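You operate a simulated robot arm through the tools that you are given. There is no shell and no other tool. Be economical: measure what you need, move in short steps, check, and stop when the job is done.

You are at the controls of a simulated two-armed robot. One attempt, no reset.

Task
Shut the nutrunner down: socket on its peg, arm parked, program off, air off.
Fine: the socket goes on its own peg; the air knob, the jig clamp and the other two sockets stay as they are.

The check looks at the end state, three seconds after you hand in, the way a careful person would. Anything else that was tipped, shoved, dropped, spilled or broken makes it a failure.

Robot
Two 7-joint arms with fingered hands on one trunk, on a base that drives. Base frame: it is fixed to the floor where the robot stands at the start and does not move with it; the origin is under the middle of the robot, x ahead of it, y to its left, z up; the surface under the hand at the start is at about z = 800. Lengths are in mm, angles in degrees, forces in N, time in s.
The left shoulder is at the start at [70, 172, 1402], the right one opposite. Places, roughly: air knob [500, 600, 900]; hinge jig clamp [500, 100, 900]; nutrunner air valve handle [500, 800, 900]; nutrunner program dial [300, 400, 900]; swing arm [800, 100, 1200]. Payload 5 kg a hand.
Tool frame (each hand has its own): the origin (TCP) lies between the finger pads and is the grasp point; the fingertips stand 43 mm ahead of it; z points along the fingers, y is the line along which they close. The gripper opens to 144 mm. The gripper's body begins 50 mm behind the TCP. The gripper is a hand of 5 fingers: y runs from the thumb to the fingers, the wrist lies at [-21, -124, -221] in the tool frame, and closing takes about 1.5 s.
Orientation is that of the tool frame in the base frame, as [roll, pitch, yaw] about the fixed x, y, z axes, in that order (R = Rz(yaw) Ry(pitch) Rx(roll)). With the fingers straight down and the wrist toward the robot, the tool's x, y and z point along [0, 1, 0], [1, 0, 0] and [0, 0, -1] of the base frame.

Tools
- The arms move only by the tool drive_tool. It takes "left_increments", "right_increments" or both (then of equal length, played together; a hand with none holds still); each is text: rows parted by semicolons, each of 6 numbers parted by spaces: the shift along the base's x, y, z in mm, then the turn, a rotation vector about the base's x, y, z in degrees. In form: x y z wx wy wz; .... A call has 1 to 8 rows; each row shifts and turns the commanded pose from where the row before left it. "left_claw" and "right_claw" are, for a hand that has rows, the closure, from 0 (fully open) to 1 (shut), set as the call begins (left out, the last holds). Rows are played at 5 a second. More than 50 mm and 8.6 degrees between two rows, or a gripper value outside its range, and nothing of the call is played. A pose out of reach is approached as far as the arm can. The call stops where the force on the tool passes 90 N (or 10 N more than at its start, if that is more) or the arm is blocked; 0.2 s more then pass. Each finger travels about 45 mm/s and halts on what it meets, pressing with about 23 N; the grip force reading is that of the motor and also rises with nothing between the fingers. The clock runs only during rows and for 0.2 s after the last one: add rows that do not move to give the fingers time. The reply holds the time, the measured pose of the TCP, the force on the tool along the base axes, the opening and the grip force, in the units named above and with some noise, with the torque about the TCP (base axes, N m) and any sound that the robot's microphone picked up.
- Cameras (640 x 400 px; columns grow to the right, rows downward): "scene" is now at [127.8, 33.5, 1627.5]; the picture's right is [0.39, -0.92, 0.00], its down [-0.60, -0.26, -0.76] and it looks along [0.70, 0.30, -0.65] (base axes); focal length 221 px, centre (320, 200). "left" rides on the left gripper at [-86, -108, -168] in its tool frame; the picture's right is [-0.80, -0.28, 0.53], its down [0.54, -0.73, 0.42] and it looks along [0.27, 0.63, 0.73] (tool axes); focal length 275 px, centre (320, 200). "right" rides on the right gripper at [86, -108, -168] in its tool frame; the picture's right is [-0.80, 0.28, -0.53], its down [-0.54, -0.73, 0.42] and it looks along [-0.27, 0.63, 0.73] (tool axes); focal length 275 px, centre (320, 200). There is no depth. A picture from a camera that has moved, and an enlarged one, comes with that camera's place and axes in the base frame and with its lens.
- grab_frame(camera): a new picture of that camera. It takes no simulated time.
- raise_lower(by): slides the trunk up (or, below 0, down) by that many mm; the arms and the scene camera ride with it, the base frame stays. It gives what a move gives, with no picture.
- drive_base(legs): drives the robot by 1 to 6 legs, each [ahead, left, turn to the left] in mm, mm and degrees, along the robot's own axes; the way and the turn of a leg run together, so that a leg with both is an arc; at most 1500 mm and 180 degrees a leg. The arms and the cameras ride along, it lands a little off, and it stops where it bumps. It gives what a move gives.
- move_fingers(index, middle, ring, little, thumb_bend, thumb_turn, hand): sets how far each is bent, from 0 (flat) to 1 (curled in); at 0.3 the hand is open as for a grip, at 0.7 the pads meet at the TCP. One left out holds its place. A second passes; each finger stops where it meets its share of the squeeze, and holds until it gets a number again. A gripper value or a shape takes the hand back. It gives what a move gives, with no picture; readings hold the bend of each and the force on index, middle, ring, little, thumb and palm. thumb_turn goes from beside the hand (0) to across from the fingers (1), as for a grip.
- hand_shape(shape, hand): the hand has 5 fingers and takes this shape, open, in about a second: jaw (thumb against the fingers, like two jaws); tri (thumb and two fingers); tip (a fingertip pinch); poke (one finger out to press); point (the index stretched); flat (the hand flat); cup (the hand cupped); fist (a fist). The gripper value then closes the fingers along that shape, each until it touches; the sizes above hold for jaw. It gives what a move gives, with no picture.
- head_to(pan, tilt): turns the head with the scene camera to pan (to the left, within 86 degrees either way) and tilt (down, from -29 to 69), counted from straight ahead of the robot. It gives what a move gives.
- zoom(camera, box): a new picture of the part [left, top, right, bottom] of that camera's present view, enlarged. It takes no simulated time.
- sign_off(): hands the job in; it is judged then, once.

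Go step by step. Nothing tells you exact positions but the pictures and the camera data: compare them with the known pose of the tool, close in by small moves and look again before you grip or let go. The budget is 120 turns and 88 pictures, counting those below and the enlarged ones. Unless the task says otherwise, let go and move clear before handing in.

The tools are called as a command line: name --argument value ..., lists and objects as JSON in quotes. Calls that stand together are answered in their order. drive_tool: Moves the arms, as the interface text tells. Its arguments: {"type":"object","properties":{"left_increments":{"type":"string"},"left_claw":{"type":"number"},"right_increments":{"type":"string"},"right_claw":{"type":"number"}},"required":[]} The other tools are called the same way: raise_lower (by) slides the trunk up or down; hand_shape (shape, hand) gives the hand a shape; move_fingers (index, middle, ring, little, thumb_bend, thumb_turn, hand) moves the fingers one by one; drive_base (legs) drives the base; head_to (pan, tilt) turns the head that bears the scene camera; grab_frame (camera) takes a picture; zoom (camera, box) takes an enlarged picture of a part of a camera's view; sign_off () hands the job in.

At the start:

```text
clock: 0.0
left_eef_pos: [395.7, 596.1, 1405.4]
left_orientation: [-180.0, 0.0, 90.0]
left_wrist_force: [-0.5, -0.5, 0.8]
left_moment: [-0.03, 0.0, -0.02]
left_finger_gap: 143.7
left_grip_force: 0.1
left_shape: jaw
left_bend: [0.3, 0.3, 0.3, 0.3, 0.3, 0.98]
left_finger forces: [0.0, 0.0, 0.0, 0.0, 0.1, 0.0]
right_eef_pos: [690.5, 70.4, 1462.1]
right_orientation: [-180.0, 0.0, 89.9]
right_wrist_force: [0.6, -0.2, -0.1]
right_moment: [-0.03, 0.01, -0.03]
right_finger_gap: 143.7
right_grip_force: 0.1
right_shape: jaw
right_bend: [0.3, 0.3, 0.3, 0.3, 0.3, 0.98]
right_finger forces: [0.0, 0.0, 0.0, 0.1, 0.1, 0.0]
trunk travel left (down, up): [-500.0, 440.0]
robot x, y, heading: [-1.2, 2.1, 0.2]
head pan, tilt: [23.2, 40.4]
```

scene: 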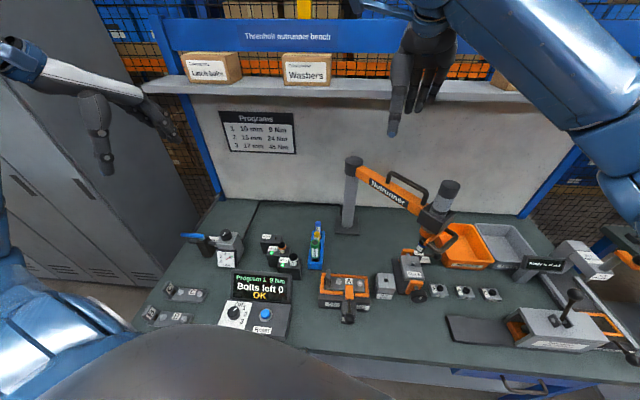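
right: 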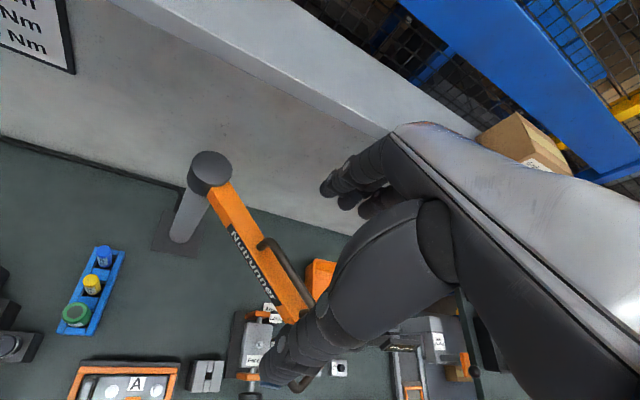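
left: 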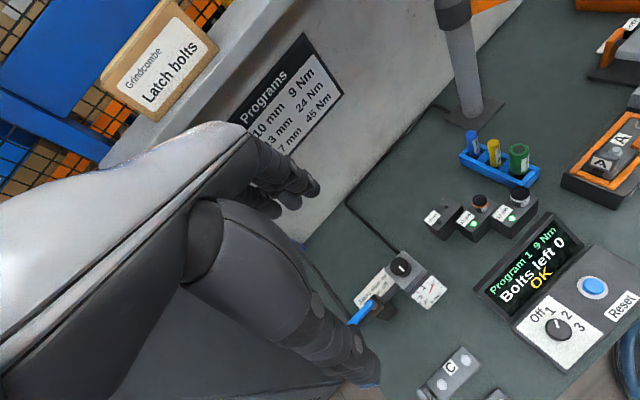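

I see the bench with the nutrunner swing arm, three peg/socket stands, the program dial and an air valve with a blue handle. I'll zoom in on these first.

zoom --camera "scene" --box '[140, 210, 340, 335]'

zoom --camera "scene" --box '[310, 150, 510, 325]'

zoom --camera "left" --box '[320, 100, 640, 400]'

zoom --camera "right" --box '[0, 140, 480, 400]'

```text
3.20 times, centred on (240, 272) of scene
camera zoom: at [127.8, 33.5, 1627.5], right [0.39, -0.92, 0.0], down [-0.6, -0.26, -0.76], along [0.7, 0.3, -0.65], focal length 706 px, centre (576, -32)
```

zoom: 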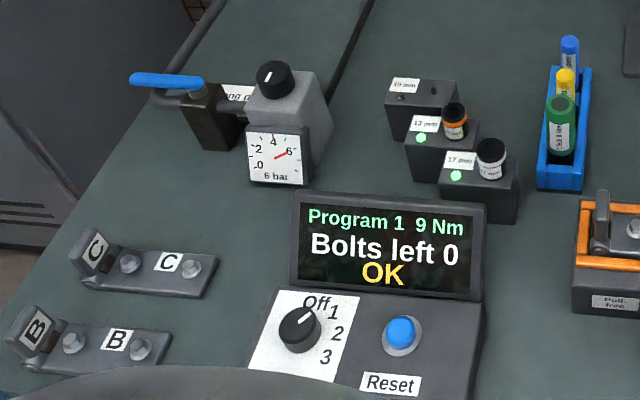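

```text
2.29 times, centred on (410, 238) of scene
camera zoom: at [127.8, 33.5, 1627.5], right [0.39, -0.92, 0.0], down [-0.6, -0.26, -0.76], along [0.7, 0.3, -0.65], focal length 505 px, centre (114, 114)
```

zoom: 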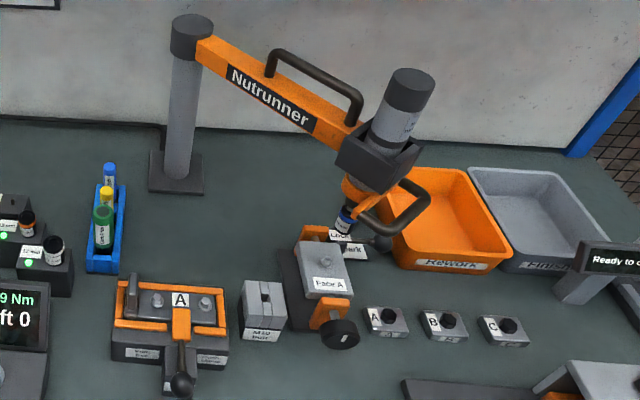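

```text
1.33 times, centred on (480, 250) of left
camera zoom: at [287.5, 509.6, 1573.0], right [-0.28, -0.8, -0.53], down [-0.73, 0.54, -0.42], along [0.63, 0.27, -0.73], focal length 367 px, centre (107, 133)
```

zoom: 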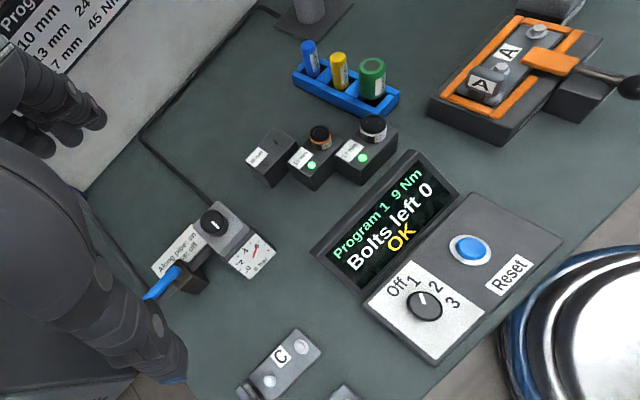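

```text
1.33 times, centred on (240, 270) of right
camera zoom: at [581.6, 156.9, 1629.0], right [0.28, -0.8, 0.53], down [-0.73, -0.54, -0.42], along [0.63, -0.27, -0.73], focal length 367 px, centre (427, 107)
```

zoom: 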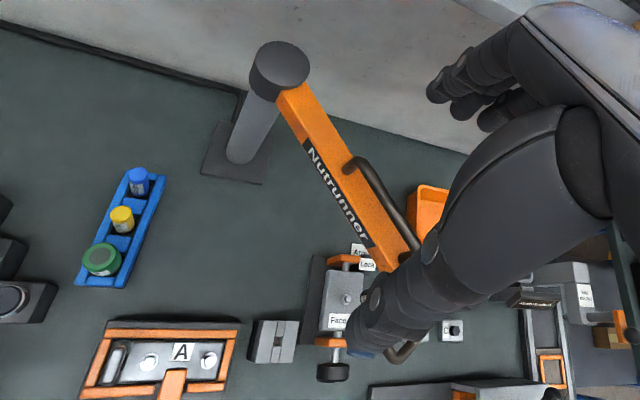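

The blue 10 mm socket is on the spindle and the 10 mm peg is empty. I'll read the labels around the arm and the parking fixture.

zoom --camera "scene" --box '[380, 215, 460, 305]'

zoom --camera "scene" --box '[175, 220, 305, 285]'

zoom --camera "left" --box '[340, 240, 460, 340]'

```text
4.44 times, centred on (420, 260) of scene
camera zoom: at [127.8, 33.5, 1627.5], right [0.39, -0.92, 0.0], down [-0.6, -0.26, -0.76], along [0.7, 0.3, -0.65], focal length 981 px, centre (-124, -67)
```

zoom: 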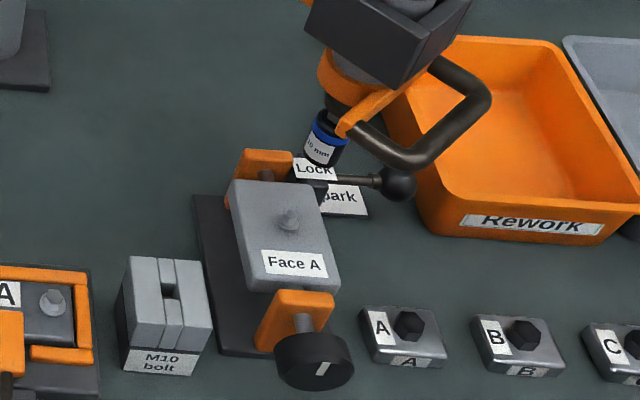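

```text
4.92 times, centred on (240, 252) of scene
camera zoom: at [127.8, 33.5, 1627.5], right [0.39, -0.92, 0.0], down [-0.6, -0.26, -0.76], along [0.7, 0.3, -0.65], focal length 1087 px, centre (714, -58)
```

zoom: 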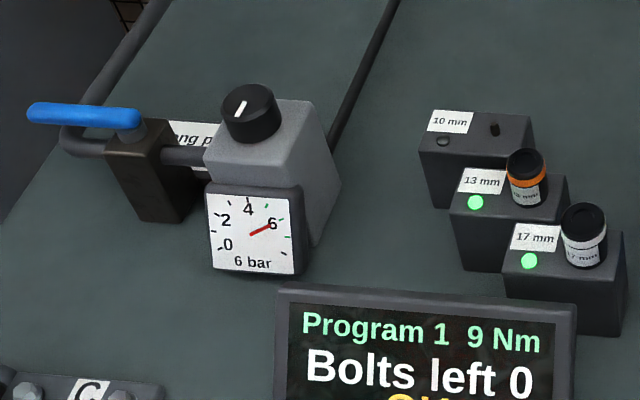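

```text
4.00 times, centred on (400, 290) of left
camera zoom: at [287.5, 509.6, 1573.0], right [-0.28, -0.8, -0.53], down [-0.73, 0.54, -0.42], along [0.63, 0.27, -0.73], focal length 1101 px, centre (0, -160)
```

zoom: 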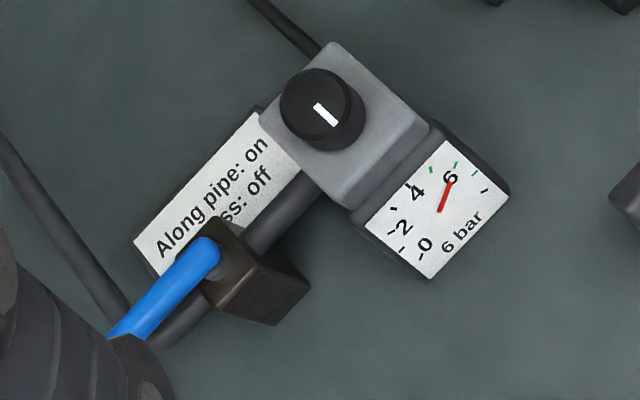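

The park label is half hidden behind the spindle, so I'll draw the right hand back to see it better.

drive_tool --right_increments "-45 -20 0 0 0 0;-45 -20 0 0 0 0;-45 -20 0 0 0 0;-45 -20 0 0 0 0;-45 -20 0 0 0 0"

grab_frame --camera "right"

grab_frame --camera "scene"

```text
clock: 1.2
left_eef_pos: [392.3, 594.9, 1406.1]
left_orientation: [179.9, -0.1, 90.0]
left_wrist_force: [-0.1, -0.6, 0.1]
left_moment: [0.0, -0.06, -0.01]
left_finger_gap: 144.0
left_grip_force: 0.0
left_shape: jaw
left_bend: [0.3, 0.3, 0.3, 0.3, 0.3, 0.98]
left_finger forces: [0.0, 0.1, 0.1, 0.0, 0.1, 0.0]
right_eef_pos: [462.9, -31.1, 1462.2]
right_orientation: [180.0, 0.0, 90.0]
right_wrist_force: [-0.4, -0.2, 1.3]
right_moment: [0.04, -0.08, -0.04]
right_finger_gap: 144.0
right_grip_force: 0.1
right_shape: jaw
right_bend: [0.3, 0.3, 0.3, 0.3, 0.3, 0.98]
right_finger forces: [0.0, 0.1, 0.0, 0.0, 0.0, 0.0]
trunk travel left (down, up): [-500.0, 440.0]
robot x, y, heading: [-2.9, -0.1, 0.0]
head pan, tilt: [23.2, 40.4]
```

```text
77 pictures are left
camera right: at [352.8, 54.6, 1629.1], right [0.28, -0.8, 0.53], down [-0.72, -0.54, -0.42], along [0.63, -0.27, -0.73], focal length 275 px, centre (320, 200)
```

right: 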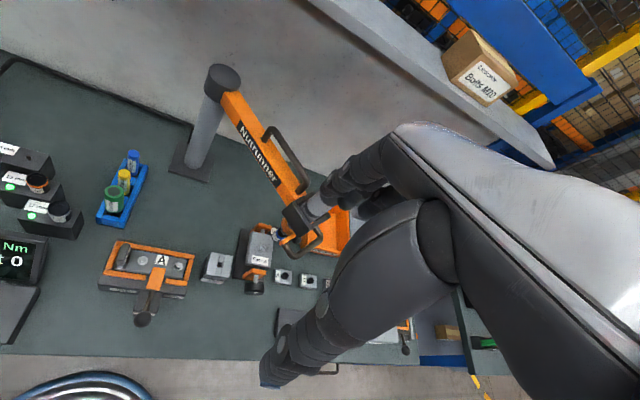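

```text
76 pictures are left
camera scene: at [124.7, 31.8, 1627.8], right [0.39, -0.92, 0.0], down [-0.59, -0.26, -0.76], along [0.7, 0.3, -0.65], focal length 221 px, centre (320, 200)
```

scene: 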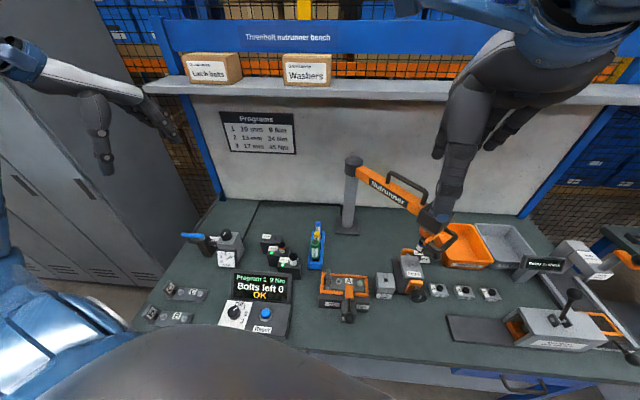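

The column stands near (855, 208) and the tool head hangs near (800, -130). I'll move the right hand further aside to see the whole head and the park label.

drive_tool --right_increments "-10 -45 0 0 0 0;-10 -45 0 0 0 0;-10 -45 0 0 0 0;-10 -45 0 0 0 0;-10 -45 0 0 0 0;-10 -45 0 0 0 0;-10 -45 0 0 0 0"

zoom --camera "scene" --box '[330, 140, 510, 305]'

grab_frame --camera "right"

```text
clock: 2.8
left_eef_pos: [391.3, 594.8, 1407.0]
left_orientation: [179.9, -0.1, 90.2]
left_wrist_force: [-0.6, -0.5, 0.6]
left_moment: [0.08, -0.12, 0.03]
left_finger_gap: 143.5
left_grip_force: 0.0
left_shape: jaw
left_bend: [0.3, 0.3, 0.3, 0.3, 0.3, 0.98]
left_finger forces: [0.0, 0.1, 0.0, 0.0, 0.0, 0.0]
right_eef_pos: [392.3, -347.1, 1461.5]
right_orientation: [179.9, 0.0, 90.2]
right_wrist_force: [-0.4, -0.2, -1.1]
right_moment: [0.03, -0.06, 0.03]
right_finger_gap: 143.8
right_grip_force: 0.0
right_shape: jaw
right_bend: [0.3, 0.3, 0.3, 0.3, 0.3, 0.98]
right_finger forces: [0.0, 0.0, 0.1, 0.0, 0.1, 0.0]
trunk travel left (down, up): [-500.0, 440.0]
robot x, y, heading: [1.6, -0.3, 0.3]
head pan, tilt: [23.2, 40.4]
```

```text
2.42 times, centred on (420, 222) of scene
camera zoom: at [124.3, 30.6, 1627.9], right [0.4, -0.92, 0.0], down [-0.59, -0.26, -0.76], along [0.7, 0.3, -0.65], focal length 535 px, centre (78, 146)
```

zoom: 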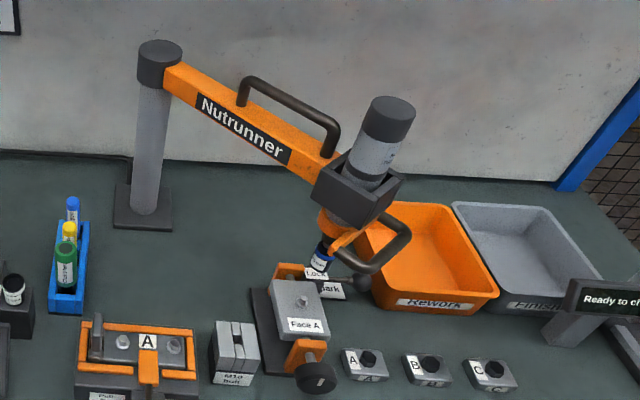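

```text
74 pictures are left
camera right: at [282.5, -261.1, 1628.7], right [0.29, -0.8, 0.53], down [-0.72, -0.54, -0.43], along [0.63, -0.26, -0.73], focal length 275 px, centre (320, 200)
```

right: 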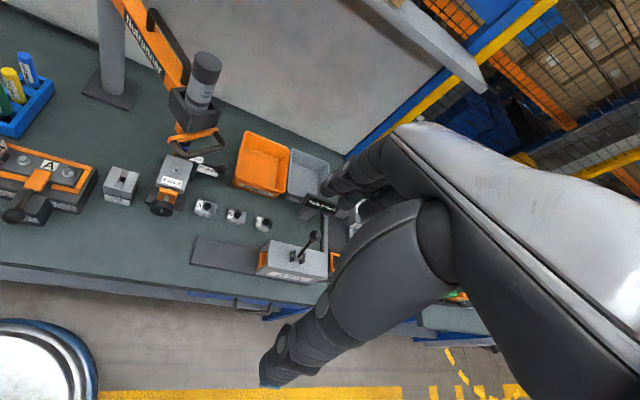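

zoom --camera "right" --box '[130, 40, 250, 220]'

zoom --camera "scene" --box '[400, 215, 450, 265]'

```text
2.22 times, centred on (190, 130) of right
camera zoom: at [282.5, -261.1, 1628.7], right [0.29, -0.8, 0.53], down [-0.72, -0.54, -0.43], along [0.63, -0.26, -0.73], focal length 612 px, centre (609, 356)
```

zoom: 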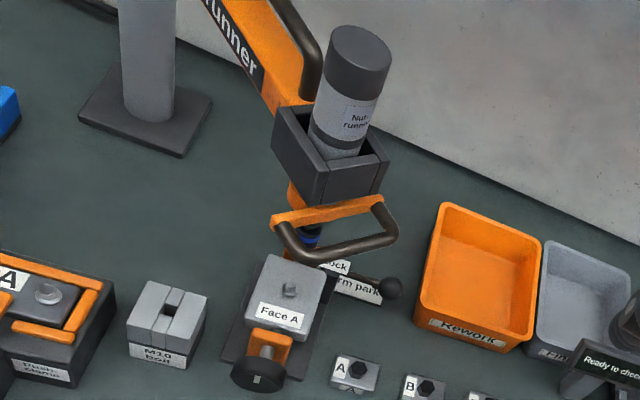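

```text
8.00 times, centred on (425, 240) of scene
camera zoom: at [124.3, 30.6, 1627.9], right [0.4, -0.92, 0.0], down [-0.59, -0.26, -0.76], along [0.7, 0.3, -0.65], focal length 1766 px, centre (-520, -120)
```

zoom: 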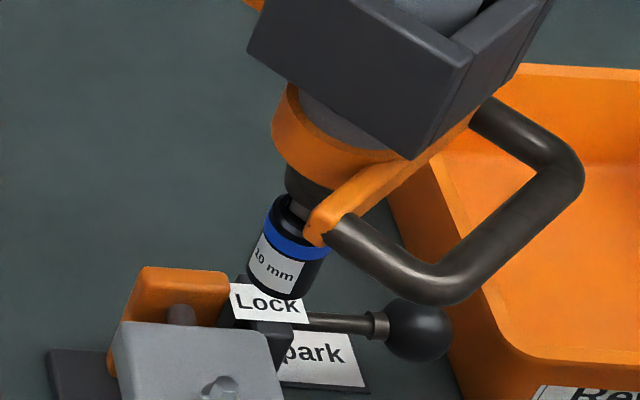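

The socket is on a spindle near (695, -100), bottom at z≈1006. "Arm park" is marked near (834, -170), and the 10 mm peg is near (633, 463). I'll turn the right hand so its fingers point forward and down, then look.

hand_shape --hand "right" --shape "tri"

drive_tool --right_increments "0 10 0 0 0 -8.5;0 10 0 0 0 -8.5;0 10 0 0 0 -8.5;0 10 0 0 0 -8.5;0 10 0 0 0 -8.5;0 10 0 0 0 -8.5;0 10 0 0 0 -8.5;0 10 0 0 0 -8.5"

drive_tool --right_increments "0 10 -20 0 0 -7.3;0 10 -20 0 0 -7.3;0 10 -20 0 0 -7.4;0 10 -30 0 -8.4 0;0 10 -30 0 -8.4 0;0 10 -30 0 -8.4 0;0 10 -30 0 -8.4 0;0 10 -30 0 -8.4 0"

grab_frame --camera "scene"

grab_frame --camera "right"

```text
clock: 3.7
left_eef_pos: [395.4, 596.2, 1405.1]
left_orientation: [180.0, 0.0, 90.0]
left_wrist_force: [-0.3, 0.0, -0.3]
left_moment: [-0.05, 0.03, -0.02]
left_finger_gap: 143.5
left_grip_force: 0.0
left_shape: jaw
left_bend: [0.3, 0.3, 0.3, 0.3, 0.3, 0.98]
left_finger forces: [0.0, 0.0, 0.0, 0.1, 0.2, 0.0]
right_eef_pos: [395.8, -342.5, 1462.2]
right_orientation: [-180.0, -0.1, 89.9]
right_wrist_force: [-0.5, 0.2, 0.0]
right_moment: [0.01, 0.02, 0.02]
right_finger_gap: 143.8
right_grip_force: 0.1
right_shape: tri
right_bend: [0.3, 0.3, 0.99, 0.99, 0.3, 0.98]
right_finger forces: [0.0, 0.0, 0.1, 0.1, 0.1, 0.0]
trunk travel left (down, up): [-500.0, 440.0]
robot x, y, heading: [-1.1, -3.0, 0.2]
head pan, tilt: [23.2, 40.4]
```

```text
clock: 5.5
left_eef_pos: [396.6, 597.5, 1405.1]
left_orientation: [-179.9, 0.1, 90.1]
left_wrist_force: [-0.1, 0.8, 0.1]
left_moment: [-0.04, 0.02, -0.01]
left_finger_gap: 143.9
left_grip_force: 0.0
left_shape: jaw
left_bend: [0.3, 0.3, 0.3, 0.3, 0.3, 0.98]
left_finger forces: [0.0, 0.1, 0.1, 0.0, 0.0, 0.0]
right_eef_pos: [396.4, -263.2, 1462.4]
right_orientation: [179.9, -0.1, 21.9]
right_wrist_force: [0.8, 0.5, -0.1]
right_moment: [-0.04, 0.01, 0.02]
right_finger_gap: 144.0
right_grip_force: 0.0
right_shape: tri
right_bend: [0.3, 0.3, 0.99, 0.99, 0.3, 0.98]
right_finger forces: [0.1, 0.0, 0.0, 0.1, 0.1, 0.0]
trunk travel left (down, up): [-500.0, 440.0]
robot x, y, heading: [1.5, 1.0, -0.1]
head pan, tilt: [23.2, 40.4]
```

```text
clock: 7.3
left_eef_pos: [392.9, 597.2, 1405.4]
left_orientation: [179.9, 0.1, 90.1]
left_wrist_force: [-1.1, -0.2, -0.1]
left_moment: [0.01, -0.05, 0.0]
left_finger_gap: 143.6
left_grip_force: 0.0
left_shape: jaw
left_bend: [0.3, 0.3, 0.3, 0.3, 0.3, 0.98]
left_finger forces: [0.0, 0.0, 0.0, 0.1, 0.0, 0.0]
right_eef_pos: [461.6, -203.8, 1305.3]
right_orientation: [-178.1, -18.3, 6.4]
right_wrist_force: [-0.1, 0.0, 0.3]
right_moment: [0.03, -0.05, -0.01]
right_finger_gap: 144.1
right_grip_force: 0.1
right_shape: tri
right_bend: [0.3, 0.3, 0.99, 0.99, 0.3, 0.98]
right_finger forces: [0.0, 0.1, 0.0, 0.0, 0.1, 0.0]
right hand out of reach, approached as far as the arm can: row 5, 6, 7, 8
trunk travel left (down, up): [-500.0, 440.0]
robot x, y, heading: [2.3, -1.2, 0.2]
head pan, tilt: [23.2, 40.4]
```

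```text
71 pictures are left
camera scene: at [124.4, 33.3, 1627.8], right [0.39, -0.92, 0.0], down [-0.59, -0.26, -0.76], along [0.7, 0.3, -0.65], focal length 221 px, centre (320, 200)
```

scene: 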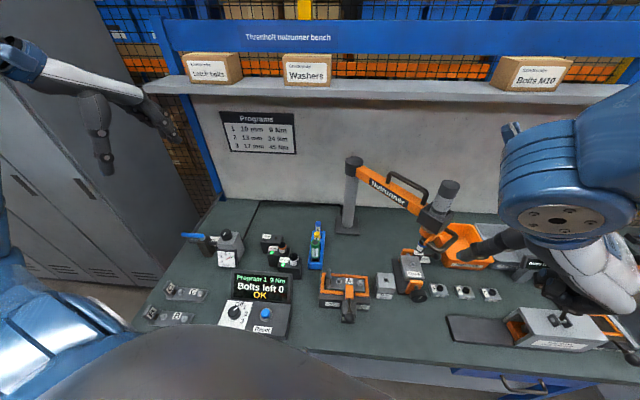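

```text
70 pictures are left
camera right: at [477.7, -97.8, 1494.8], right [-0.88, -0.4, 0.25], down [-0.47, 0.69, -0.55], along [0.05, -0.6, -0.8], focal length 275 px, centre (320, 200)
```

right: 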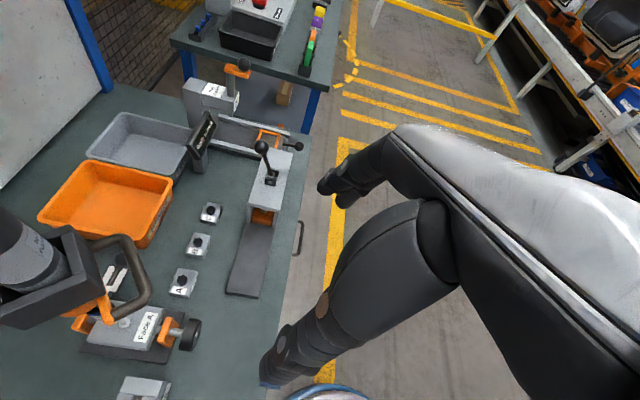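

The pose was too close to the body, so I'll bring the hand forward toward a staging point ahead of the socket.

drive_tool --right_increments "40 10 -20 0 0 0;40 10 -20 0 0 0;40 10 -20 0 0 0;20 10 -20 0 -4 0;20 10 -20 0 -4 0;0 0 0 0 0 0"

grab_frame --camera "scene"

grab_frame --camera "right"

```text
clock: 8.7
left_eef_pos: [395.8, 595.8, 1406.6]
left_orientation: [-180.0, 0.0, 90.0]
left_wrist_force: [0.2, -0.3, 0.8]
left_moment: [0.04, -0.01, 0.01]
left_finger_gap: 143.5
left_grip_force: 0.0
left_shape: jaw
left_bend: [0.3, 0.3, 0.3, 0.3, 0.3, 0.98]
left_finger forces: [0.1, 0.0, 0.1, 0.0, 0.0, 0.0]
right_eef_pos: [665.5, -138.3, 1289.2]
right_orientation: [-179.0, -24.4, 7.1]
right_wrist_force: [0.4, -0.6, 0.5]
right_moment: [0.03, 0.01, 0.01]
right_finger_gap: 144.0
right_grip_force: 0.0
right_shape: tri
right_bend: [0.3, 0.3, 0.99, 0.99, 0.3, 0.97]
right_finger forces: [0.0, 0.0, 0.0, 0.0, 0.0, 0.0]
right hand out of reach, approached as far as the arm can: row 1, 2, 4, 5
trunk travel left (down, up): [-500.0, 440.0]
robot x, y, heading: [-2.4, 0.0, 0.2]
head pan, tilt: [23.2, 40.4]
```

```text
69 pictures are left
camera scene: at [127.7, 32.1, 1627.5], right [0.39, -0.92, 0.0], down [-0.6, -0.26, -0.76], along [0.7, 0.3, -0.65], focal length 221 px, centre (320, 200)
```

scene: 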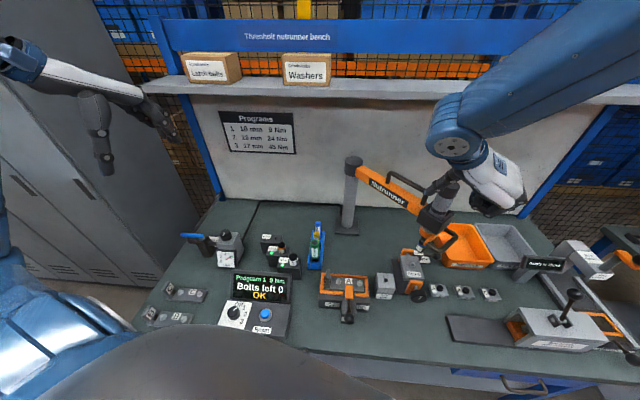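

```text
68 pictures are left
camera right: at [661.1, -32.3, 1478.8], right [-0.9, -0.41, 0.15], down [-0.41, 0.69, -0.6], along [0.14, -0.6, -0.79], focal length 275 px, centre (320, 200)
```

right: 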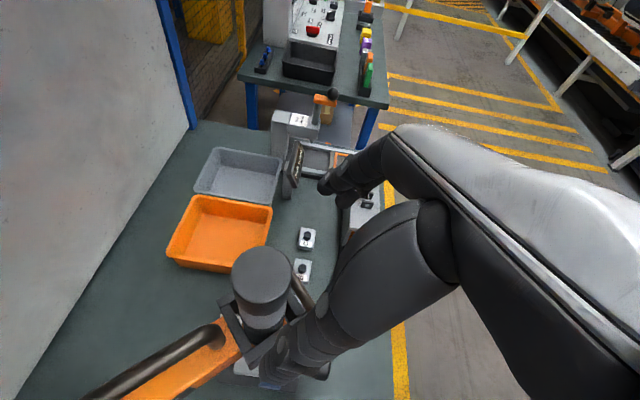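

The hand is right above the nutrunner head, and this orientation needs a longer reach. I'll drive the base back 300 mm, which also clears the hand.

drive_base --legs '[[-300, 0, 0]]'

drive_tool --right_increments "0 0 0 0 0 0;0 0 0 0 0 0"

grab_frame --camera "scene"

```text
clock: 10.8
left_eef_pos: [96.5, 596.7, 1404.8]
left_orientation: [-179.9, 0.0, 90.0]
left_wrist_force: [0.7, 0.2, 0.2]
left_moment: [0.03, 0.03, 0.02]
left_finger_gap: 143.4
left_grip_force: 0.0
left_shape: jaw
left_bend: [0.3, 0.3, 0.3, 0.3, 0.3, 0.98]
left_finger forces: [0.0, 0.0, 0.1, 0.0, 0.1, 0.0]
right_eef_pos: [367.5, -137.1, 1287.4]
right_orientation: [-179.0, -24.2, 7.1]
right_wrist_force: [0.9, 0.0, 1.1]
right_moment: [0.01, 0.01, 0.01]
right_finger_gap: 144.1
right_grip_force: 0.0
right_shape: tri
right_bend: [0.3, 0.3, 0.99, 0.99, 0.3, 0.97]
right_finger forces: [0.0, 0.0, 0.0, 0.1, 0.1, 0.0]
trunk travel left (down, up): [-500.0, 440.0]
robot x, y, heading: [-300.0, -1.8, -0.0]
head pan, tilt: [23.2, 40.4]
```

```text
clock: 11.3
left_eef_pos: [96.4, 596.0, 1405.0]
left_orientation: [-179.9, 0.1, 90.0]
left_wrist_force: [-0.5, -0.4, 0.6]
left_moment: [0.0, 0.02, 0.0]
left_finger_gap: 143.6
left_grip_force: 0.0
left_shape: jaw
left_bend: [0.3, 0.3, 0.3, 0.3, 0.3, 0.98]
left_finger forces: [0.0, 0.1, 0.0, 0.0, 0.0, 0.0]
right_eef_pos: [367.3, -137.3, 1288.3]
right_orientation: [-179.1, -24.3, 7.1]
right_wrist_force: [-0.2, -0.6, -0.1]
right_moment: [0.0, 0.02, 0.02]
right_finger_gap: 143.9
right_grip_force: 0.1
right_shape: tri
right_bend: [0.3, 0.3, 0.99, 0.99, 0.3, 0.97]
right_finger forces: [0.1, 0.1, 0.0, 0.1, 0.1, 0.0]
trunk travel left (down, up): [-500.0, 440.0]
robot x, y, heading: [-292.0, -0.2, -0.1]
head pan, tilt: [23.2, 40.4]
```

```text
67 pictures are left
camera scene: at [-170.7, 33.5, 1627.3], right [0.39, -0.92, 0.0], down [-0.6, -0.26, -0.76], along [0.7, 0.3, -0.65], focal length 221 px, centre (320, 200)
```

scene: 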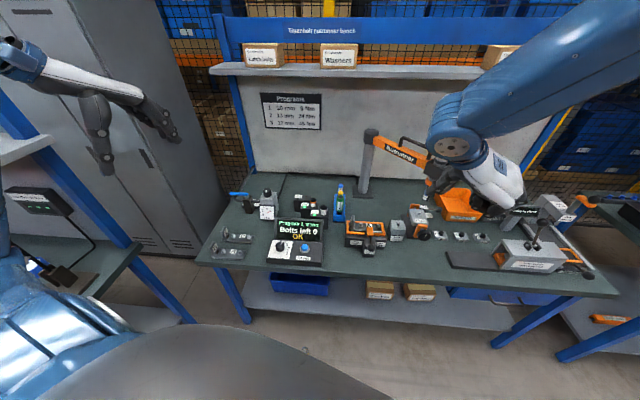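

Now I have more room; I'll extend forward while tilting.

drive_tool --right_increments "30 0 -20 0 0 -3.5;30 0 -20 0 -6 -3.5;30 0 -20 0 -6 0;30 0 -20 0 -7 0;30 0 -10 0 -7 0;0 0 0 0 0 0"

grab_frame --camera "right"

zoom --camera "scene" --box '[340, 100, 540, 260]'

```text
clock: 12.8
left_eef_pos: [92.7, 596.5, 1405.4]
left_orientation: [179.9, 0.0, 90.1]
left_wrist_force: [-0.1, 0.2, -0.2]
left_moment: [0.02, -0.04, 0.0]
left_finger_gap: 143.9
left_grip_force: 0.1
left_shape: jaw
left_bend: [0.3, 0.3, 0.3, 0.3, 0.3, 0.98]
left_finger forces: [0.0, 0.0, 0.0, 0.1, 0.0, 0.0]
right_eef_pos: [583.4, -134.1, 1310.5]
right_orientation: [179.8, -39.2, 2.8]
right_wrist_force: [-1.0, -0.2, 1.1]
right_moment: [0.01, -0.04, 0.0]
right_finger_gap: 144.0
right_grip_force: 0.1
right_shape: tri
right_bend: [0.3, 0.3, 0.99, 0.99, 0.3, 0.97]
right_finger forces: [0.1, 0.1, 0.1, 0.0, 0.1, 0.1]
right hand out of reach, approached as far as the arm can: row 2, 3, 4, 5
trunk travel left (down, up): [-500.0, 440.0]
robot x, y, heading: [-295.6, 0.5, 0.0]
head pan, tilt: [23.2, 40.4]
```

```text
66 pictures are left
camera right: at [539.5, -27.6, 1495.9], right [-0.94, -0.33, -0.09], down [-0.19, 0.72, -0.67], along [0.28, -0.62, -0.73], focal length 275 px, centre (320, 200)
```

right: 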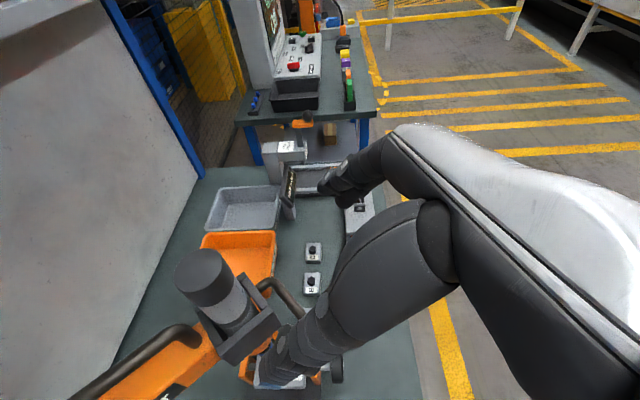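

```text
2.50 times, centred on (440, 180) of scene
camera zoom: at [-174.2, 33.3, 1627.7], right [0.4, -0.92, 0.0], down [-0.59, -0.26, -0.76], along [0.7, 0.3, -0.65], focal length 552 px, centre (20, 250)
```

zoom: 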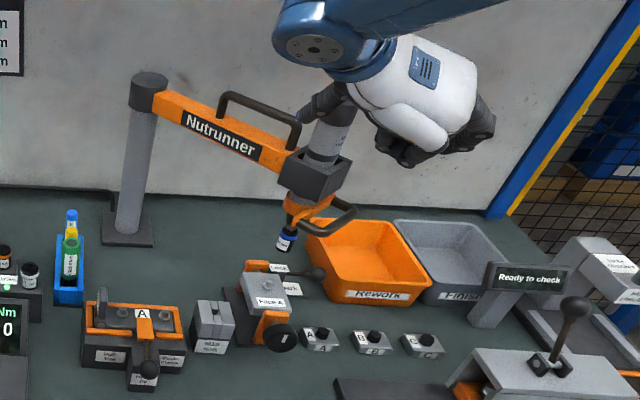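

This orientation is limited by the high shoulder. I'll pull the hand back and lower the trunk.

drive_tool --right_increments "-40 0 10 0 0 0;-40 0 10 0 0 0;-40 0 10 0 0 0;-40 0 10 0 0 0;0 0 0 0 0 0"

raise_lower --by -280

grab_frame --camera "scene"

```text
clock: 13.9
left_eef_pos: [93.8, 597.0, 1405.4]
left_orientation: [179.9, -0.1, 90.0]
left_wrist_force: [0.1, -0.1, -0.1]
left_moment: [-0.01, -0.02, -0.01]
left_finger_gap: 144.1
left_grip_force: 0.1
left_shape: jaw
left_bend: [0.3, 0.3, 0.3, 0.3, 0.3, 0.98]
left_finger forces: [0.0, 0.1, 0.0, 0.1, 0.0, 0.0]
right_eef_pos: [481.4, -120.7, 1334.0]
right_orientation: [179.0, -36.2, 5.9]
right_wrist_force: [-0.3, -0.2, -0.4]
right_moment: [0.01, -0.04, -0.04]
right_finger_gap: 143.8
right_grip_force: 0.0
right_shape: tri
right_bend: [0.3, 0.3, 0.99, 0.99, 0.3, 0.97]
right_finger forces: [0.0, 0.0, 0.0, 0.0, 0.0, 0.1]
right hand out of reach, approached as far as the arm can: row 1, 2, 3
trunk travel left (down, up): [-500.0, 440.0]
robot x, y, heading: [-299.5, 0.9, 0.1]
head pan, tilt: [23.2, 40.4]
```

```text
clock: 16.8
left_eef_pos: [94.6, 596.5, 1124.5]
left_orientation: [-180.0, 0.0, 90.0]
left_wrist_force: [0.4, -0.5, -0.1]
left_moment: [0.02, 0.03, -0.01]
left_finger_gap: 143.6
left_grip_force: 0.0
left_shape: jaw
left_bend: [0.3, 0.3, 0.3, 0.3, 0.3, 0.98]
left_finger forces: [0.0, 0.0, 0.1, 0.1, 0.0, 0.0]
right_eef_pos: [482.8, -118.9, 1054.7]
right_orientation: [179.0, -36.2, 5.8]
right_wrist_force: [-1.1, -0.1, 0.2]
right_moment: [-0.01, 0.05, -0.03]
right_finger_gap: 144.0
right_grip_force: 0.0
right_shape: tri
right_bend: [0.3, 0.3, 0.99, 0.99, 0.3, 0.97]
right_finger forces: [0.1, 0.0, 0.1, 0.0, 0.0, 0.1]
trunk travel left (down, up): [-220.0, 720.0]
robot x, y, heading: [-300.7, -1.4, -0.1]
head pan, tilt: [23.2, 40.4]
```

```text
64 pictures are left
camera scene: at [-172.2, 33.3, 1347.5], right [0.39, -0.92, 0.0], down [-0.6, -0.26, -0.76], along [0.7, 0.3, -0.65], focal length 221 px, centre (320, 200)
```

scene: 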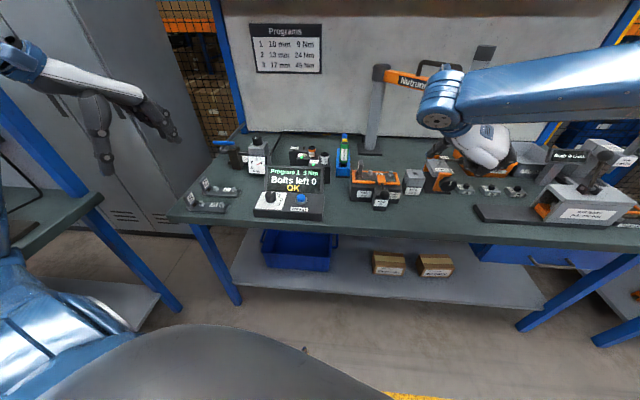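

Lowered; now a small test of tilt and yaw in place.

drive_tool --right_increments "0 0 15 0 -7 -3;0 0 15 0 -7 -3;0 0 0 0 0 0"

grab_frame --camera "right"

zoom --camera "scene" --box '[340, 40, 540, 220]'

```text
clock: 17.6
left_eef_pos: [95.5, 595.8, 1125.3]
left_orientation: [-180.0, -0.1, 90.0]
left_wrist_force: [0.0, -0.2, -0.3]
left_moment: [0.01, -0.01, 0.01]
left_finger_gap: 143.9
left_grip_force: 0.1
left_shape: jaw
left_bend: [0.3, 0.3, 0.3, 0.3, 0.3, 0.98]
left_finger forces: [0.0, 0.1, 0.0, 0.1, 0.0, 0.0]
right_eef_pos: [513.6, -132.5, 1092.5]
right_orientation: [178.2, -49.8, 1.0]
right_wrist_force: [-0.1, -0.2, -0.1]
right_moment: [0.01, -0.03, 0.0]
right_finger_gap: 143.8
right_grip_force: 0.0
right_shape: tri
right_bend: [0.3, 0.3, 0.99, 0.99, 0.3, 0.97]
right_finger forces: [0.0, 0.0, 0.1, 0.1, 0.1, 0.1]
right hand out of reach, approached as far as the arm can: row 2
trunk travel left (down, up): [-220.0, 720.0]
robot x, y, heading: [-296.3, 1.5, 0.1]
head pan, tilt: [23.2, 40.4]
```

```text
63 pictures are left
camera right: at [442.9, -19.0, 1263.1], right [-0.92, -0.28, -0.26], down [-0.02, 0.71, -0.7], along [0.38, -0.65, -0.66], focal length 275 px, centre (320, 200)
```

right: 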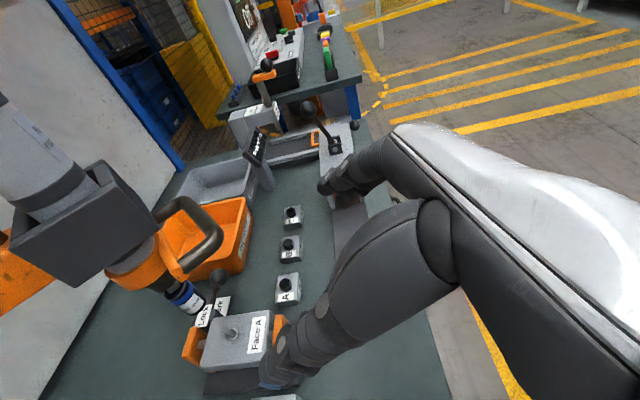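

```text
2.22 times, centred on (440, 130) of scene
camera zoom: at [-172.5, 33.3, 1347.5], right [0.4, -0.92, 0.0], down [-0.6, -0.26, -0.76], along [0.7, 0.3, -0.65], focal length 491 px, centre (53, 356)
```

zoom: 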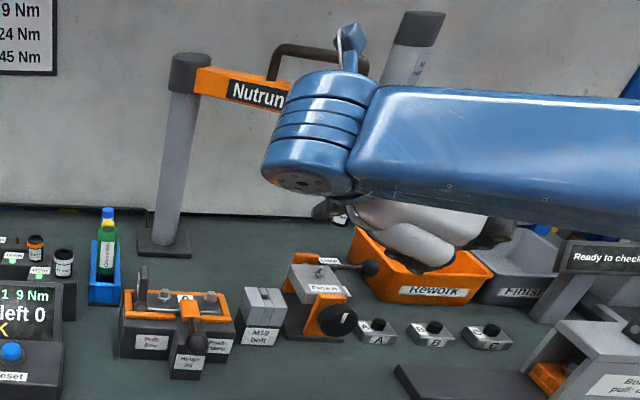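

The right wrist is at its limit, while the left hand can come in along the open side opposite the handle. I'll retract the right hand and bring the left one in with yaw +50° and tilt 50°.

drive_tool --right_increments "-40 -10 0 0 0 0;-40 -20 5 0 0 0;-35 -40 5 0 0 0;-35 -40 5 0 0 0;-30 -40 5 0 0 0;-20 -40 5 0 0 0;-10 -40 5 0 0 0;0 -40 5 0 0 0" --left_increments "10 -10 5 0 0 8.3;10 -10 5 0 0 8.3;20 -20 5 0 0 8.3;30 -30 5 0 0 8.3;30 -30 5 0 0 8.3;40 -30 5 0 0 8.5;40 -30 0 0 0 0;40 -30 0 0 0 0"

hand_shape --hand "left" --shape "tri"

drive_tool --left_increments "30 -40 0 -5.3 -6.4 0;30 -40 0 -5.3 -6.4 0;30 -40 0 -5.3 -6.4 0;30 -40 0 -5.3 -6.4 0;30 -40 0 -5.3 -6.4 0;30 -40 0 -5.3 -6.4 0;0 0 0 0 0 0"

grab_frame --camera "left"

grab_frame --camera "scene"

```text
refused: row 3 steps farther than a row can; nothing moved
```

```text
clock: 18.5
left_eef_pos: [95.7, 595.6, 1125.3]
left_orientation: [-180.0, -0.1, 90.0]
left_wrist_force: [-0.1, -0.3, -1.0]
left_moment: [0.02, 0.02, 0.0]
left_finger_gap: 143.9
left_grip_force: 0.0
left_shape: tri
left_bend: [0.3, 0.3, 0.99, 0.99, 0.3, 0.98]
left_finger forces: [0.0, 0.0, 0.0, 0.0, 0.1, 0.0]
right_eef_pos: [516.1, -132.4, 1091.3]
right_orientation: [177.9, -49.6, 1.1]
right_wrist_force: [0.3, -0.2, 0.1]
right_moment: [-0.03, 0.0, 0.0]
right_finger_gap: 143.8
right_grip_force: 0.1
right_shape: tri
right_bend: [0.3, 0.3, 0.99, 0.99, 0.3, 0.97]
right_finger forces: [0.0, 0.0, 0.1, 0.0, 0.0, 0.1]
trunk travel left (down, up): [-220.0, 720.0]
robot x, y, heading: [-301.4, -2.2, -0.1]
head pan, tilt: [23.2, 40.4]
```

```text
clock: 20.1
left_eef_pos: [275.0, 357.6, 1125.8]
left_orientation: [137.4, 29.2, 78.4]
left_wrist_force: [-0.3, -0.3, 0.3]
left_moment: [-0.01, -0.02, 0.05]
left_finger_gap: 143.6
left_grip_force: 0.1
left_shape: tri
left_bend: [0.3, 0.3, 0.99, 0.99, 0.3, 0.98]
left_finger forces: [0.1, 0.0, 0.0, 0.0, 0.1, 0.0]
right_eef_pos: [513.8, -131.1, 1092.2]
right_orientation: [177.9, -49.7, 1.0]
right_wrist_force: [-0.3, 0.2, 0.6]
right_moment: [-0.01, 0.02, -0.02]
right_finger_gap: 144.0
right_grip_force: 0.0
right_shape: tri
right_bend: [0.3, 0.3, 0.99, 0.99, 0.3, 0.97]
right_finger forces: [0.1, 0.0, 0.0, 0.0, 0.1, 0.0]
trunk travel left (down, up): [-220.0, 720.0]
robot x, y, heading: [-299.4, 2.5, 0.0]
head pan, tilt: [23.2, 40.4]
```

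```text
61 pictures are left
camera left: at [75.1, 345.2, 1211.2], right [-0.05, -0.99, -0.12], down [-0.23, 0.13, -0.97], along [0.97, -0.02, -0.23], focal length 275 px, centre (320, 200)
```

left: 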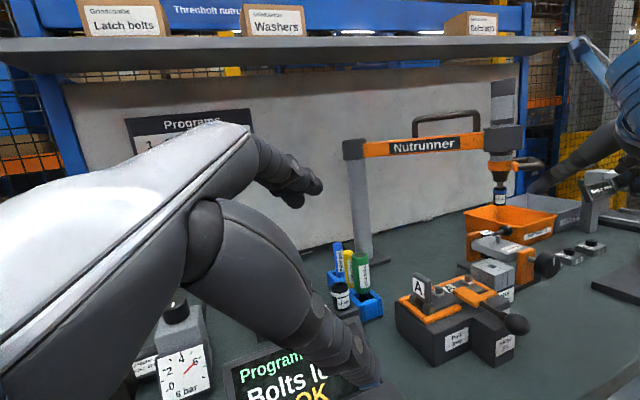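

```text
60 pictures are left
camera scene: at [-172.9, 33.9, 1347.6], right [0.4, -0.92, 0.0], down [-0.6, -0.26, -0.76], along [0.7, 0.3, -0.65], focal length 221 px, centre (320, 200)
```

scene: 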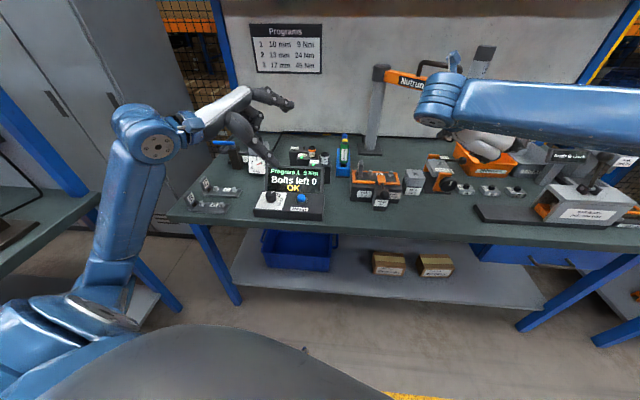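

The yaw was refused but the tilt was made; I'll apply the equivalent yaw about the tool axis while retracting the right hand.

drive_tool --right_increments "-40 -10 0 0 0 0;-40 -20 5 0 0 0;-35 -30 5 0 0 0;-35 -30 5 0 0 0;-30 -35 5 0 0 0;-20 -40 5 0 0 0;-10 -40 5 0 0 0;0 -40 5 0 0 0" --left_increments "10 -10 5 -4.9 4.1 5.35;10 -10 5 -4.9 4.1 5.35;20 -20 5 -4.9 4.1 5.35;20 -25 0 -4.9 4.1 5.35;30 -25 0 -4.9 4.1 5.35;30 -30 0 -4.9 4.1 5.35;30 -35 0 0 0 0;30 -35 0 0 0 0"

grab_frame --camera "left"

grab_frame --camera "scene"

```text
clock: 21.9
left_eef_pos: [459.6, 163.8, 1140.2]
left_orientation: [179.7, 49.5, 139.8]
left_wrist_force: [-0.8, -1.4, -0.4]
left_moment: [0.06, 0.05, 0.03]
left_finger_gap: 143.9
left_grip_force: 0.1
left_shape: tri
left_bend: [0.3, 0.3, 0.99, 0.99, 0.3, 0.98]
left_finger forces: [0.1, 0.0, 0.0, 0.0, 0.1, 0.0]
left hand out of reach, approached as far as the arm can: row 2
right_eef_pos: [372.4, -419.4, 1146.6]
right_orientation: [178.3, -50.0, 0.1]
right_wrist_force: [0.1, -1.8, -0.2]
right_moment: [0.04, 0.02, 0.13]
right_finger_gap: 144.2
right_grip_force: 0.2
right_shape: tri
right_bend: [0.3, 0.3, 0.99, 0.99, 0.3, 0.97]
right_finger forces: [0.1, 0.0, 0.0, 0.0, 0.1, 0.0]
right hand out of reach, approached as far as the arm can: row 1, 2, 3, 4
trunk travel left (down, up): [-220.0, 720.0]
robot x, y, heading: [-298.8, 0.2, 0.0]
head pan, tilt: [23.2, 40.4]
```

```text
59 pictures are left
camera left: at [335.4, 125.9, 1314.5], right [0.52, -0.81, 0.26], down [-0.49, -0.54, -0.69], along [0.7, 0.24, -0.68], focal length 275 px, centre (320, 200)
```

left: 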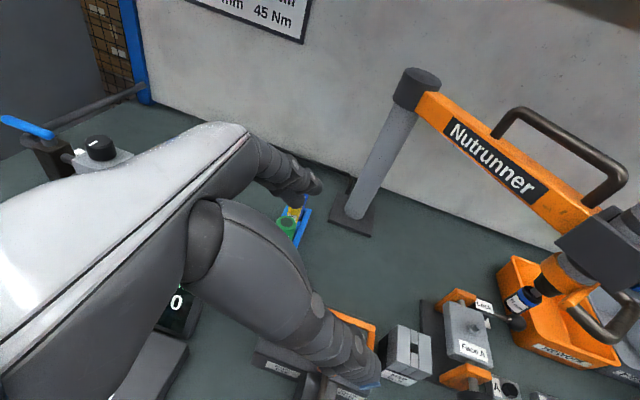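

```text
58 pictures are left
camera scene: at [-170.8, 28.9, 1347.4], right [0.4, -0.92, 0.0], down [-0.6, -0.25, -0.76], along [0.7, 0.3, -0.65], focal length 221 px, centre (320, 200)
```

scene: 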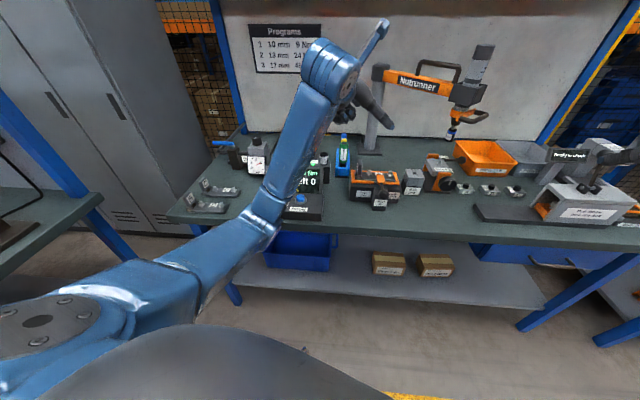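

The left hand is well oriented. I'll half close it and advance to about 100 mm short of the socket.

drive_tool --left_increments "25 -30 -7 0 0 0;25 -30 -7 0 0 0;25 -30 -7 0 0 0;25 -30 -7 0 0 0;25 -30 -7 0 0 0;25 -30 -7 0 0 0;24 -30 -6 0 0 0;0 0 0 0 0 0" --left_claw 0.5

grab_frame --camera "left"

grab_frame --camera "scene"

```text
clock: 23.7
left_eef_pos: [638.2, -25.2, 1088.1]
left_orientation: [178.8, 49.3, 140.1]
left_wrist_force: [-0.4, 0.4, 0.1]
left_moment: [-0.03, 0.02, 0.03]
left_finger_gap: 71.8
left_grip_force: 0.0
left_shape: tri
left_bend: [0.74, 0.45, 0.99, 0.99, 0.7, 1.0]
left_finger forces: [0.0, 0.0, 0.0, 0.1, 0.0, 0.0]
right_eef_pos: [372.5, -414.1, 1149.0]
right_orientation: [177.9, -50.1, 0.5]
right_wrist_force: [0.0, 0.3, 0.1]
right_moment: [-0.03, -0.01, 0.0]
right_finger_gap: 143.7
right_grip_force: 0.0
right_shape: tri
right_bend: [0.3, 0.3, 0.99, 0.99, 0.3, 0.97]
right_finger forces: [0.2, 0.1, 0.0, 0.0, 0.0, 0.1]
trunk travel left (down, up): [-220.0, 720.0]
robot x, y, heading: [-298.0, 1.5, -0.1]
head pan, tilt: [23.2, 40.4]
```

```text
57 pictures are left
camera left: at [513.8, -67.7, 1261.4], right [0.54, -0.81, 0.25], down [-0.48, -0.53, -0.7], along [0.7, 0.26, -0.67], focal length 275 px, centre (320, 200)
```

left: 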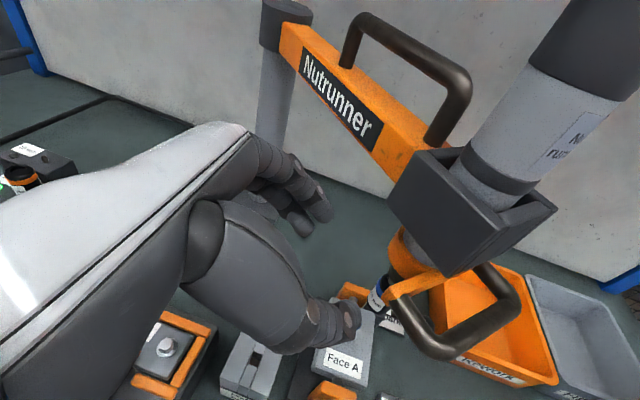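

```text
56 pictures are left
camera scene: at [-172.4, 33.8, 1347.5], right [0.4, -0.92, 0.0], down [-0.6, -0.26, -0.76], along [0.7, 0.3, -0.65], focal length 221 px, centre (320, 200)
```

scene: 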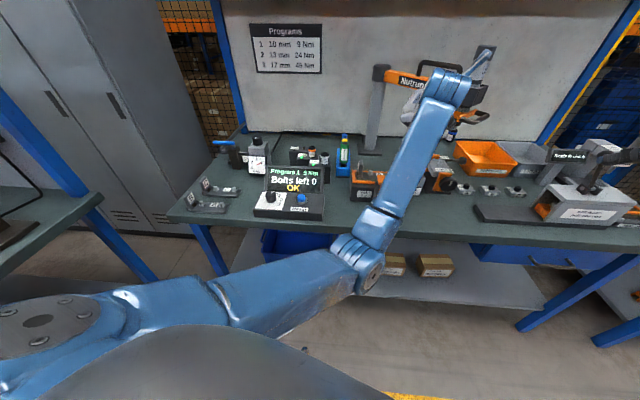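

Closing in; zooming to measure the socket against the finger and thumb tips.

zoom --camera "left" --box '[260, 160, 460, 350]'

zoom --camera "scene" --box '[390, 40, 530, 180]'

```text
2.11 times, centred on (360, 255) of left
camera zoom: at [513.8, -67.7, 1261.4], right [0.54, -0.81, 0.25], down [-0.48, -0.53, -0.7], along [0.7, 0.26, -0.67], focal length 580 px, centre (236, 84)
```

zoom: 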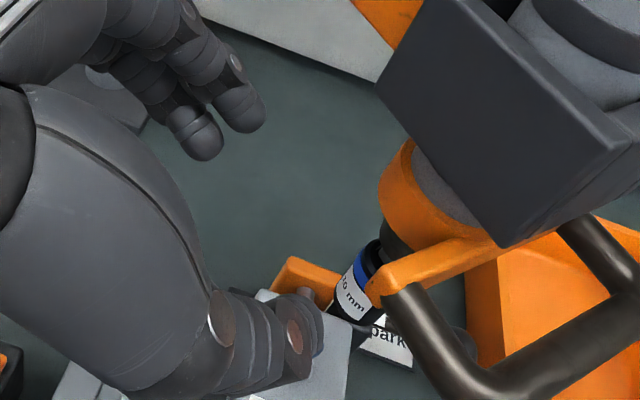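

```text
2.86 times, centred on (460, 110) of scene
camera zoom: at [-172.4, 33.8, 1347.5], right [0.4, -0.92, 0.0], down [-0.6, -0.26, -0.76], along [0.7, 0.3, -0.65], focal length 631 px, centre (-80, 457)
```

zoom: 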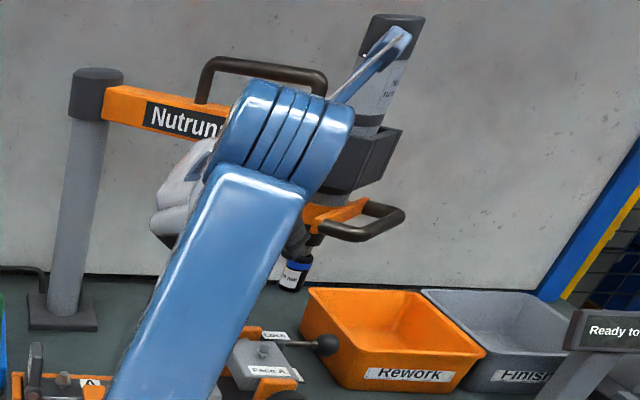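

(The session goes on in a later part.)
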